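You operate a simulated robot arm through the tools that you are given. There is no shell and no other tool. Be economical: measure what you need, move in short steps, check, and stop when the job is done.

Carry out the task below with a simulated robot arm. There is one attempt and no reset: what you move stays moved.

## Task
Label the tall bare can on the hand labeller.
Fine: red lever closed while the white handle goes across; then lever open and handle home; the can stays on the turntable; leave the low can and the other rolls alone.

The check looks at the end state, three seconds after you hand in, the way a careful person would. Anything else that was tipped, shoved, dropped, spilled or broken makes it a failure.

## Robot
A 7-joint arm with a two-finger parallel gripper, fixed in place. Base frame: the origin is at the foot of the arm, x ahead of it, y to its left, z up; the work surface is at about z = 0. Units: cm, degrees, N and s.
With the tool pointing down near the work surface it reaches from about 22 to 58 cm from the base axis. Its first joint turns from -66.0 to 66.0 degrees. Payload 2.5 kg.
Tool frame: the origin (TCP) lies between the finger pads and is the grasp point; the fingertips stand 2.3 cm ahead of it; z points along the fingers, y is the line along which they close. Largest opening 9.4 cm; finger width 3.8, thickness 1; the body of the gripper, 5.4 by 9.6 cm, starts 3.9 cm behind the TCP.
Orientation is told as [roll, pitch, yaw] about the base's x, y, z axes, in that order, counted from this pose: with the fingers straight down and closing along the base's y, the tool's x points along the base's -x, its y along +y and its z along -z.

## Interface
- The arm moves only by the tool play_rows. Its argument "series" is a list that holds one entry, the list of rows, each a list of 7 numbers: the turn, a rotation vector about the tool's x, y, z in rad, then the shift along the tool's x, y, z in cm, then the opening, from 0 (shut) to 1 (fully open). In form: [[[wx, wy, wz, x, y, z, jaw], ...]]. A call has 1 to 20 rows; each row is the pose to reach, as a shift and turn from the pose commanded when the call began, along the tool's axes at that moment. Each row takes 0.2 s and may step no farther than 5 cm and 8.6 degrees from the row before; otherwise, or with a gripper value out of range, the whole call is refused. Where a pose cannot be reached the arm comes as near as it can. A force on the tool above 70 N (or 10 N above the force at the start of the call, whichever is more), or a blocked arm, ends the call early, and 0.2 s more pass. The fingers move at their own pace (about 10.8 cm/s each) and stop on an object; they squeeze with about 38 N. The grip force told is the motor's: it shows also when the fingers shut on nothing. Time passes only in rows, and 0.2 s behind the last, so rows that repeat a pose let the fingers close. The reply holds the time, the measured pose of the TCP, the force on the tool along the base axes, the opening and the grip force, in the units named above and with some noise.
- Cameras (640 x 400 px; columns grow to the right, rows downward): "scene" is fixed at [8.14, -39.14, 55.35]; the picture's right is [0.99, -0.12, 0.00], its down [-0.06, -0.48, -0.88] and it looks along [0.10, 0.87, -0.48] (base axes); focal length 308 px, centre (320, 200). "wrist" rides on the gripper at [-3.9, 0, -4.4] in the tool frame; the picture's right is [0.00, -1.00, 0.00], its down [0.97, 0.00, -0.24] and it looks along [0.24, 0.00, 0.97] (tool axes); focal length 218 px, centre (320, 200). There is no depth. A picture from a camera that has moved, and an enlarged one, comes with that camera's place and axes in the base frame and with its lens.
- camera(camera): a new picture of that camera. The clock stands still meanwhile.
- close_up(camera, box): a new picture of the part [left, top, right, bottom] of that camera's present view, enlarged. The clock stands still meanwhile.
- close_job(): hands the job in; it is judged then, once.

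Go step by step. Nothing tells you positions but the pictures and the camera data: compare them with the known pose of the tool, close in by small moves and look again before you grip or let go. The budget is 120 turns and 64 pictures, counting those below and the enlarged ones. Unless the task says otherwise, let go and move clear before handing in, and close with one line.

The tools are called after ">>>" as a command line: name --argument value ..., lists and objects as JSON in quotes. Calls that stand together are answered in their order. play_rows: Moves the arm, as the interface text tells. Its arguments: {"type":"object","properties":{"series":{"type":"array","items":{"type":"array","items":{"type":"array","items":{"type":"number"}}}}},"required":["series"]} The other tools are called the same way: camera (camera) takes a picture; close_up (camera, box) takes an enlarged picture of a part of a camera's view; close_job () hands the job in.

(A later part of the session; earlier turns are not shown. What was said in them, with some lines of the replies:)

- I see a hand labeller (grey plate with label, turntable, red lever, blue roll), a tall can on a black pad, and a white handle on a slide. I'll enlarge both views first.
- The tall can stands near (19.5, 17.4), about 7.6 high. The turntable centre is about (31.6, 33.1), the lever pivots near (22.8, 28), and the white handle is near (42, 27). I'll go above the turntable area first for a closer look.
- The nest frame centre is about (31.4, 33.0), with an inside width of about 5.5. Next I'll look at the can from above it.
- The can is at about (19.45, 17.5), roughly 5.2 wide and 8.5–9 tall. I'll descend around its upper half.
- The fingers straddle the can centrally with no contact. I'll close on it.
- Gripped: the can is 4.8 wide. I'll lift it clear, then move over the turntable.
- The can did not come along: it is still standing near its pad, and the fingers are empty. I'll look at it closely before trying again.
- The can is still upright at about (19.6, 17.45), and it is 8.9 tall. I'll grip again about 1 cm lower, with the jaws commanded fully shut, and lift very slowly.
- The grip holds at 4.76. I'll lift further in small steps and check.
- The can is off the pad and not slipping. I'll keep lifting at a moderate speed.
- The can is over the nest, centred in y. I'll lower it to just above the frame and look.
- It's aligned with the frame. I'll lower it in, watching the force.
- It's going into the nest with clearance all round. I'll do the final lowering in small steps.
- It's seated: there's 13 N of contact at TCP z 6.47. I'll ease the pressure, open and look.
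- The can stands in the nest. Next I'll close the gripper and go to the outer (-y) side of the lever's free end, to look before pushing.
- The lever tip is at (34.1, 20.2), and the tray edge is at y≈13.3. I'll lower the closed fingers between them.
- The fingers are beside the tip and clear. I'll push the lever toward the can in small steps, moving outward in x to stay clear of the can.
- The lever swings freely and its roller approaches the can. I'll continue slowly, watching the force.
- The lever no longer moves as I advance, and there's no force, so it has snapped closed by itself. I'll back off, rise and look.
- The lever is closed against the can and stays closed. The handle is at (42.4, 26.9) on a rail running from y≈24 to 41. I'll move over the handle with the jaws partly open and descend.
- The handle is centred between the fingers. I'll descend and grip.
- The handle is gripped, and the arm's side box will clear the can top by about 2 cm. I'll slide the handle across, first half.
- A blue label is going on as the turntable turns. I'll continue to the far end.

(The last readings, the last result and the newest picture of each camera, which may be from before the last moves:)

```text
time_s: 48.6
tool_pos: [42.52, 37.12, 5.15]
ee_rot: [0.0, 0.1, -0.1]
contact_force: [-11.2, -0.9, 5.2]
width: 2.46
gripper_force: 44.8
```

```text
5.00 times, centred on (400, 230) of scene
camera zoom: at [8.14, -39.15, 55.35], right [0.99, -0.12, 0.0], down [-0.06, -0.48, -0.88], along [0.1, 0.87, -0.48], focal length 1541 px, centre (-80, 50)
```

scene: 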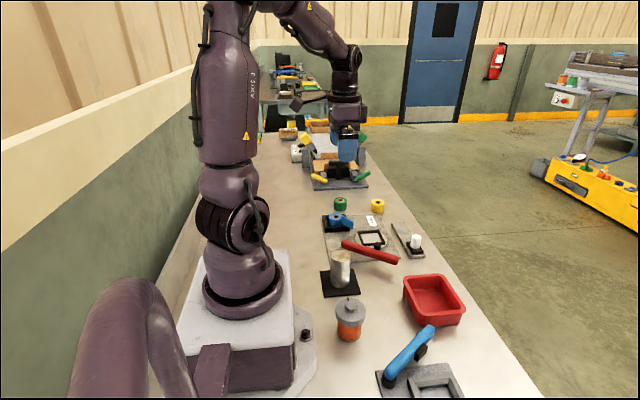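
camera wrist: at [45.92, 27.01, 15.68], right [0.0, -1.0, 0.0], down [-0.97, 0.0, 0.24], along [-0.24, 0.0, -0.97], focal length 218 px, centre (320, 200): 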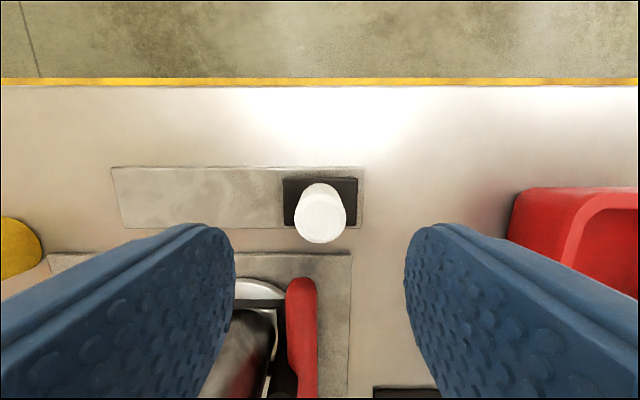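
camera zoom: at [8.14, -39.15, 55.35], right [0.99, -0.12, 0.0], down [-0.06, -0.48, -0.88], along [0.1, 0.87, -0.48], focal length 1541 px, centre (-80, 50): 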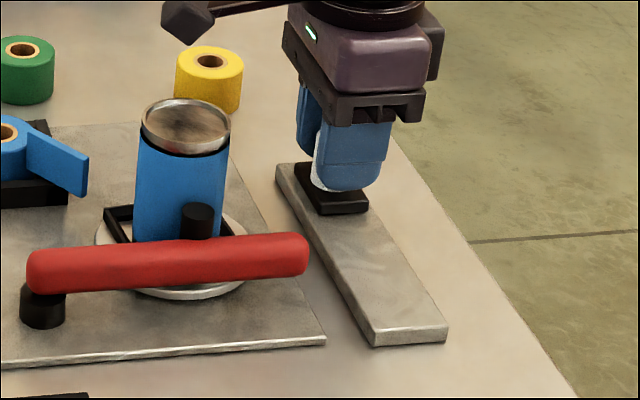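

The label has wrapped most of the way. I'll push gently until the end stop.

>>> play_rows --series '[[[0, 0, 0, 0, 0.2, 0, 0], [0, 0, 0, 0, 0.4, 0, 0], [0, 0, 0, 0, 0.6, 0, 0]]]'

>>> play_rows --series '[[[0, 0, 0, 0, 0.15, 0, 0], [0, 0, 0, 0, 0.3, 0, 0]]]'

>>> play_rows --series '[[[0, 0, 0, 0, 0.15, 0, 0], [0, 0, 0, 0, 0.3, 0, 0]]]'

>>> close_up --camera "scene" --box '[340, 190, 460, 270]'

```text
time_s: 49.4
tool_pos: [42.57, 37.77, 5.23]
ee_rot: [0.0, 0.0, 0.0]
contact_force: [-15.3, -0.7, 6.1]
width: 2.48
gripper_force: 44.4
```

```text
time_s: 50.0
tool_pos: [42.66, 38.0, 5.27]
ee_rot: [-0.1, 0.0, 0.0]
contact_force: [-27.2, -6.8, 14.3]
width: 2.44
gripper_force: 44.6
```

```text
time_s: 50.6
tool_pos: [42.66, 37.94, 5.11]
ee_rot: [-0.5, 0.3, -0.2]
contact_force: [-27.8, -26.1, 20.2]
width: 2.49
gripper_force: 45.2
```

```text
5.00 times, centred on (400, 230) of scene
camera zoom: at [8.13, -39.15, 55.34], right [0.99, -0.12, 0.0], down [-0.06, -0.48, -0.88], along [0.1, 0.87, -0.48], focal length 1541 px, centre (-80, 50)
```

zoom: 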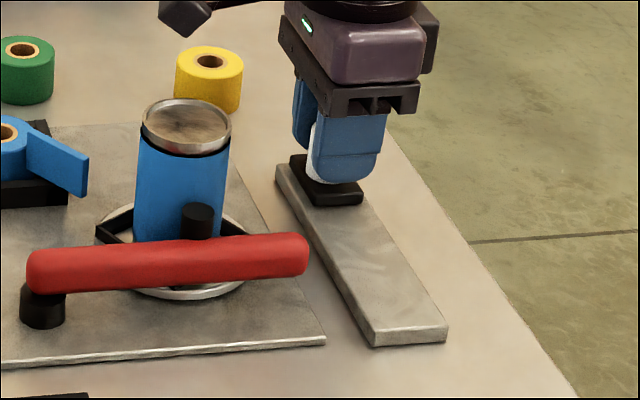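

The end stop is at y≈38.0. I'll ease the pressure, release the handle and rise.

>>> play_rows --series '[[[0, 0, 0, 0, -0.2, 0, 0], [0, 0, 0, 0, -0.35, 0, 0.1], [0, 0, 0, 0, -0.35, 0, 0.4], [0, 0, 0, 0, -0.35, 0, 0.6], [0, 0, 0, 0, -0.35, 0, 0.6], [0, 0, 0, 0, -0.35, -2, 0.6], [0, 0, 0, 0, -0.35, -5, 0.6], [0, 0, 0, 0, -0.35, -9, 0.6], [0, 0, 0, 1, -2, -13, 0.4], [0, 0, 0, 3, -5, -13, 0], [0, 0, 0, 5.2, -7.7, -13, 0], [0, 0, 0, 5.2, -7.7, -13, 0]]]'

>>> camera --camera "wrist"

>>> close_up --camera "scene" --box '[340, 190, 460, 270]'

```text
time_s: 53.2
tool_pos: [37.57, 30.56, 18.13]
ee_rot: [0.0, 0.0, 0.1]
contact_force: [-1.1, -0.2, 1.1]
width: 0.02
gripper_force: 37.8
```

```text
22 pictures are left
camera wrist: at [41.35, 30.58, 22.57], right [0.0, -1.0, 0.0], down [-0.97, 0.0, 0.24], along [-0.24, 0.0, -0.97], focal length 218 px, centre (320, 200)
```

wrist: 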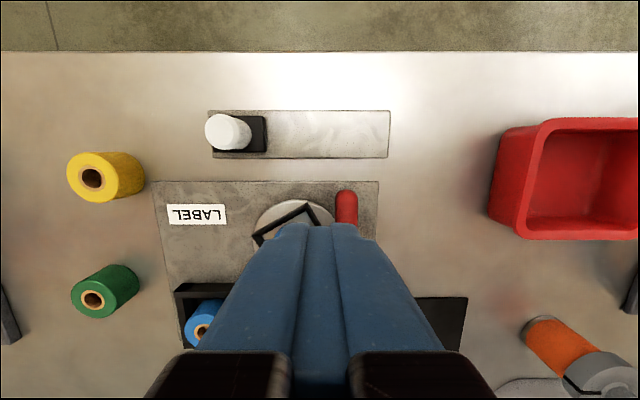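

```text
5.00 times, centred on (400, 230) of scene
camera zoom: at [8.14, -39.15, 55.35], right [0.99, -0.12, 0.0], down [-0.06, -0.48, -0.88], along [0.1, 0.87, -0.48], focal length 1541 px, centre (-80, 50)
```

zoom: 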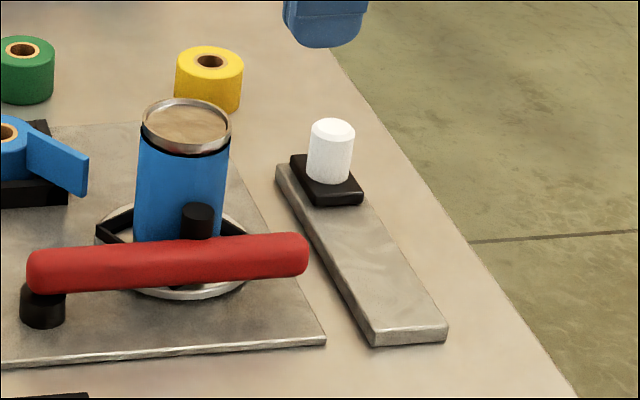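

The handle is resting at the far end. I'll now lower the closed fingers on the inner (+y) side of the lever tip, at (37.5, 30.9).

>>> play_rows --series '[[[0, 0, 0, 0, 0.35, 4, 0], [0, 0, 0, 0, 0.35, 8, 0], [0, 0, 0, 0, 0.35, 11, 0], [0, 0, 0, 0, 0.35, 12.6, 0], [0, 0, 0, 0, 0.35, 12.6, 0]]]'

>>> close_up --camera "scene" --box '[340, 190, 460, 270]'

>>> camera --camera "wrist"

```text
time_s: 54.4
tool_pos: [37.29, 30.83, 5.72]
ee_rot: [0.1, 0.0, 0.0]
contact_force: [-0.8, 0.0, 0.9]
width: 0.0
gripper_force: 37.9
```

```text
5.00 times, centred on (400, 230) of scene
camera zoom: at [8.14, -39.14, 55.35], right [0.99, -0.12, 0.0], down [-0.06, -0.48, -0.88], along [0.1, 0.87, -0.48], focal length 1541 px, centre (-80, 50)
```

zoom: 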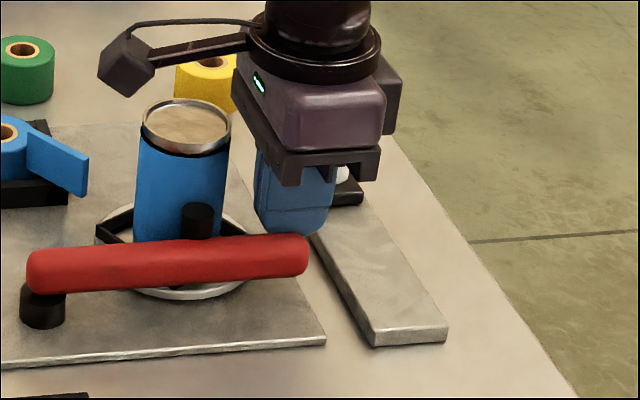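

```text
19 pictures are left
camera wrist: at [41.19, 30.86, 10.11], right [0.0, -1.0, 0.0], down [-0.97, 0.0, 0.24], along [-0.24, 0.0, -0.97], focal length 218 px, centre (320, 200)
```

wrist: 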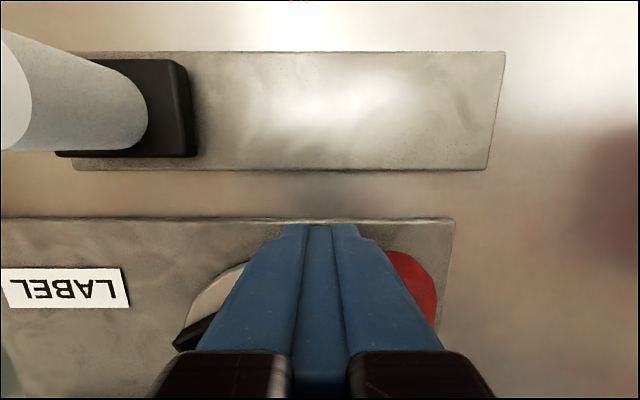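

The finger is between the can and the lever tip. I'll push the lever open, following its arc.

>>> play_rows --series '[[[0, 0, 0, 0, -0.4, 0.2, 0], [0, 0, 0, 0, -0.9, 0.2, 0], [0, 0, 0, 0, -1.4, 0.2, 0], [0, 0, 0, 0, -1.9, 0.2, 0], [0, 0, 0, 0, -2.4, 0.2, 0], [0, 0, 0, 0.1, -2.9, 0.2, 0], [0, 0, 0, 0.3, -3.4, 0.2, 0], [0, 0, 0, 0.5, -3.9, 0.2, 0], [0, 0, 0, 0.7, -4.4, 0.2, 0], [0, 0, 0, 0.9, -4.9, 0.2, 0], [0, 0, 0, 1.1, -5.4, 0.2, 0]]]'

>>> close_up --camera "scene" --box '[340, 190, 460, 270]'

```text
time_s: 56.8
tool_pos: [36.28, 25.41, 5.36]
ee_rot: [0.0, -0.1, 0.0]
contact_force: [-0.1, 0.3, 0.9]
width: 0.0
gripper_force: 37.9
```

```text
5.00 times, centred on (400, 230) of scene
camera zoom: at [8.14, -39.14, 55.35], right [0.99, -0.12, 0.0], down [-0.06, -0.48, -0.88], along [0.1, 0.87, -0.48], focal length 1541 px, centre (-80, 50)
```

zoom: 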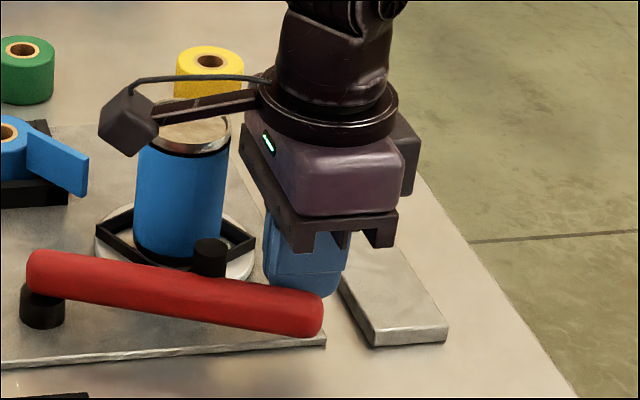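

It's opening cleanly. I'll continue to the fully open position.

>>> play_rows --series '[[[0, 0, 0, 0.3, -0.5, 0, 0], [0, 0, 0, 0.6, -1, 0, 0], [0, 0, 0, 0.9, -1.5, 0, 0], [0, 0, 0, 1.2, -2, 0, 0], [0, 0, 0, 1.4, -2.4, 0, 0]]]'

>>> close_up --camera "scene" --box '[340, 190, 460, 270]'

```text
time_s: 58.0
tool_pos: [34.98, 23.0, 5.3]
ee_rot: [0.0, 0.0, 0.0]
contact_force: [-0.6, 0.1, 0.0]
width: 0.01
gripper_force: 38.3
```

```text
5.00 times, centred on (400, 230) of scene
camera zoom: at [8.14, -39.14, 55.35], right [0.99, -0.12, 0.0], down [-0.06, -0.48, -0.88], along [0.1, 0.87, -0.48], focal length 1541 px, centre (-80, 50)
```

zoom: 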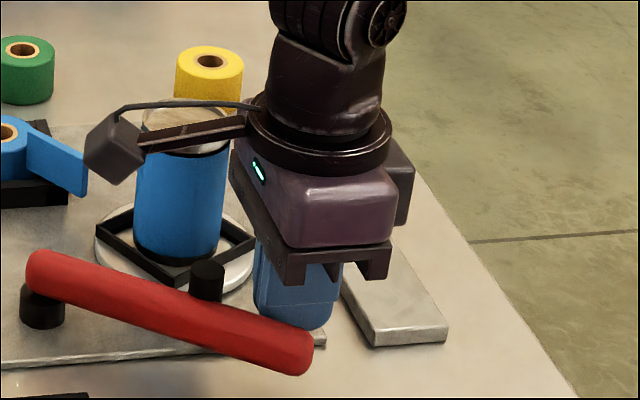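

The lever tip is back at its original open position. I'll rise, then move over the handle at the far end.

>>> play_rows --series '[[[0, 0, 0, 0, 0.3, 0, 0], [0, 0, 0, 0, 0.5, -3, 0], [0, 0, 0, 0, 0.5, -7, 0], [0, 0, 0, 0, 0.5, -11, 0.3], [0, 0, 0, -1.5, 3, -13, 0.6], [0, 0, 0, -3, 6, -13, 0.6], [0, 0, 0, -5, 9, -13, 0.6], [0, 0, 0, -6.5, 12, -11, 0.6], [0, 0, 0, -7.5, 14.7, -8, 0.6], [0, 0, 0, -7.5, 14.7, -6, 0.6], [0, 0, 0, -7.5, 14.7, -6, 0.6]]]'

>>> camera --camera "wrist"

>>> close_up --camera "scene" --box '[330, 190, 450, 270]'

```text
time_s: 60.4
tool_pos: [42.71, 38.14, 11.45]
ee_rot: [0.0, 0.0, 0.0]
contact_force: [-0.3, -0.5, 0.5]
width: 5.66
gripper_force: 0.0
```

```text
16 pictures are left
camera wrist: at [46.4, 38.01, 15.85], right [0.0, -1.0, 0.0], down [-0.97, 0.0, 0.24], along [-0.24, 0.0, -0.97], focal length 218 px, centre (320, 200)
```

wrist: 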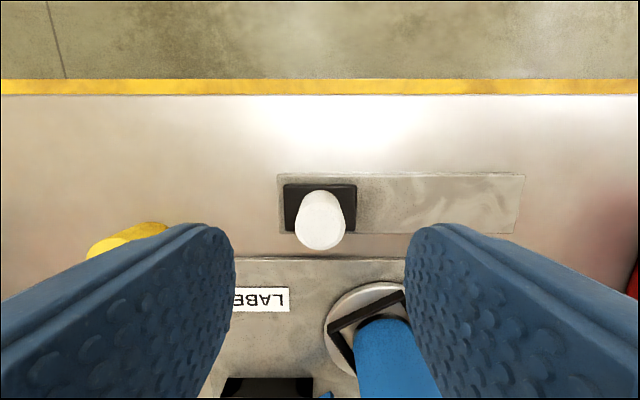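

```text
5.00 times, centred on (390, 230) of scene
camera zoom: at [8.14, -39.14, 55.35], right [0.99, -0.12, 0.0], down [-0.06, -0.48, -0.88], along [0.1, 0.87, -0.48], focal length 1541 px, centre (-30, 50)
```

zoom: 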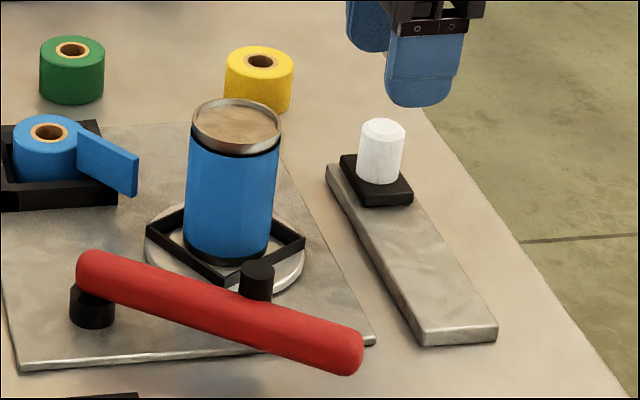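

The lever is open, the can is labelled, and the handle is centred under the jaws. I'll descend and grip it.

>>> play_rows --series '[[[0, 0, 0, 0, 0, 2, 0.6], [0, 0, 0, 0, 0, 4, 0.6], [0, 0, 0, 0, 0, 5.5, 0.6], [0, 0, 0, 0, 0, 6.2, 0.6], [0, 0, 0, 0, 0, 6.2, 0.4], [0, 0, 0, 0, 0, 6.2, 0.3], [0, 0, 0, 0, 0, 6.2, 0], [0, 0, 0, 0, 0, 6.2, 0], [0, 0, 0, 0, 0, 6.2, 0]]]'

>>> play_rows --series '[[[0, 0, 0, 0, -0.3, 0, 0], [0, 0, 0, 0, -0.7, 0, 0], [0, 0, 0, 0, -1.2, 0, 0], [0, 0, 0, 0, -1.7, 0, 0], [0, 0, 0, 0, -2.2, 0, 0], [0, 0, 0, 0, -2.7, 0, 0], [0, 0, 0, 0, -3.2, 0, 0], [0, 0, 0, 0, -3.7, 0, 0], [0, 0, 0, 0, -4.2, 0, 0], [0, 0, 0, 0, -4.6, 0, 0], [0, 0, 0, 0, -5, 0, 0]]]'

>>> close_up --camera "scene" --box '[330, 190, 450, 270]'

```text
time_s: 62.4
tool_pos: [42.39, 37.87, 5.13]
ee_rot: [0.1, 0.0, 0.0]
contact_force: [0.1, 2.4, -3.3]
width: 2.47
gripper_force: 45.2
```

```text
time_s: 64.8
tool_pos: [42.34, 32.95, 5.09]
ee_rot: [0.0, 0.1, -0.1]
contact_force: [-14.9, 0.3, 6.6]
width: 2.46
gripper_force: 45.1
```

```text
5.00 times, centred on (390, 230) of scene
camera zoom: at [8.14, -39.15, 55.35], right [0.99, -0.12, 0.0], down [-0.06, -0.48, -0.88], along [0.1, 0.87, -0.48], focal length 1541 px, centre (-30, 50)
```

zoom: 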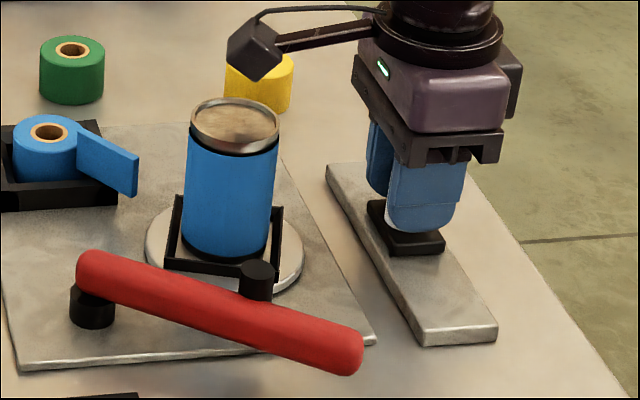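

The handle is halfway home. I'll continue.

>>> play_rows --series '[[[0, 0, 0, 0.05, -0.3, 0, 0], [0, 0, 0, 0.1, -0.7, 0, 0], [0, 0, 0, 0.1, -1.2, 0, 0], [0, 0, 0, 0.1, -1.7, 0, 0], [0, 0, 0, 0.1, -2.2, 0, 0], [0, 0, 0, 0.1, -2.7, 0, 0], [0, 0, 0, 0.1, -3.2, 0, 0], [0, 0, 0, 0.1, -3.7, 0, 0], [0, 0, 0, 0.1, -4.2, 0, 0], [0, 0, 0, 0.1, -4.7, 0, 0], [0, 0, 0, 0.1, -5.1, 0, 0], [0, 0, 0, 0.1, -5.4, 0, 0], [0, 0, 0, 0.1, -5.6, 0, 0]]]'

>>> play_rows --series '[[[0, 0, 0, 0, -0.15, 0, 0], [0, 0, 0, 0, -0.3, 0, 0]]]'

>>> play_rows --series '[[[0, 0, 0, 0, -0.15, 0, 0], [0, 0, 0, 0, -0.25, 0, 0]]]'

```text
time_s: 67.6
tool_pos: [42.53, 27.13, 5.19]
ee_rot: [0.0, 0.0, -0.1]
contact_force: [7.6, -0.3, -4.5]
width: 2.45
gripper_force: 45.3
```

```text
time_s: 68.2
tool_pos: [42.41, 27.03, 5.08]
ee_rot: [0.1, -0.1, 0.0]
contact_force: [12.7, 4.3, -5.3]
width: 2.46
gripper_force: 45.1
```

```text
time_s: 68.8
tool_pos: [42.34, 27.01, 5.15]
ee_rot: [0.4, -0.3, 0.2]
contact_force: [24.9, 24.5, -20.2]
width: 2.47
gripper_force: 45.2
```

It's at the home stop (y≈27.0, 24 N). I'll ease off, release and rise clear.

>>> play_rows --series '[[[0, 0, 0, -0.05, 0.15, 0, 0], [0, 0, 0, -0.1, 0.27, 0, 0], [0, 0, 0, -0.1, 0.27, 0, 0.3], [0, 0, 0, -0.1, 0.27, 0, 0.6], [0, 0, 0, -0.1, 0.27, 0, 0.6], [0, 0, 0, -0.1, 0.27, -2, 0.6], [0, 0, 0, -0.1, 0.27, -5, 0.6], [0, 0, 0, -0.1, 0.27, -9, 0.6], [0, 0, 0, -0.1, 0.27, -13, 0.6], [0, 0, 0, -0.1, 0.27, -17, 0.6], [0, 0, 0, -0.1, 0.27, -17, 0.6]]]'

>>> close_up --camera "scene" --box '[330, 190, 450, 270]'

>>> camera --camera "wrist"

>>> camera --camera "scene"

```text
time_s: 71.2
tool_pos: [42.28, 27.22, 22.14]
ee_rot: [0.0, 0.0, 0.0]
contact_force: [1.0, -0.3, 0.1]
width: 5.64
gripper_force: 0.1
```

```text
5.00 times, centred on (390, 230) of scene
camera zoom: at [8.14, -39.14, 55.35], right [0.99, -0.12, 0.0], down [-0.06, -0.48, -0.88], along [0.1, 0.87, -0.48], focal length 1541 px, centre (-30, 50)
```

zoom: 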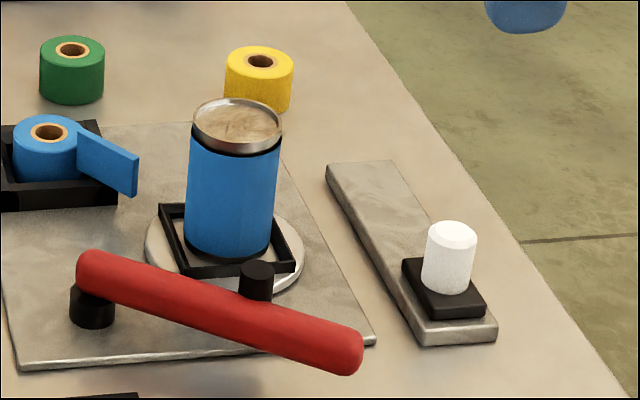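

```text
12 pictures are left
camera wrist: at [46.11, 27.18, 26.53], right [0.0, -1.0, 0.0], down [-0.97, 0.0, 0.24], along [-0.24, 0.0, -0.97], focal length 218 px, centre (320, 200)
```

wrist: 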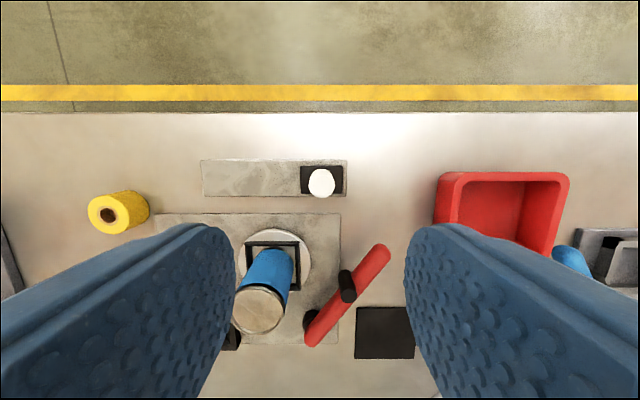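

```text
11 pictures are left
```

scene: 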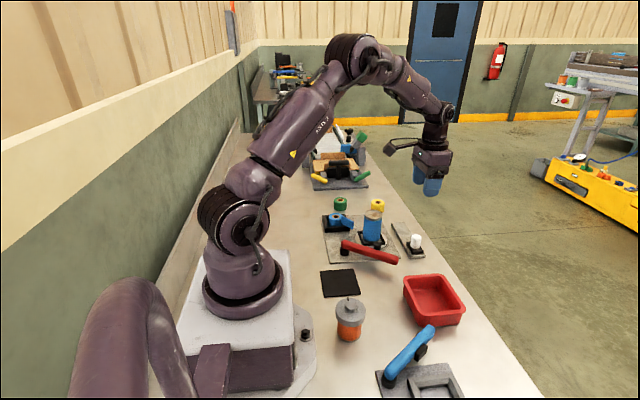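

The can stands wrapped in its label on the turntable, the lever is open and the handle is home. The gripper is clear and nothing else was moved, so I'm handing in.

>>> close_job

```text
The job is handed in.
```

The tall can is labelled and still standing on the turntable. The red lever was closed while the handle went across; it is now open with the handle home. My first grip on the can slipped, but it stayed upright on its pad, and nothing else was touched.
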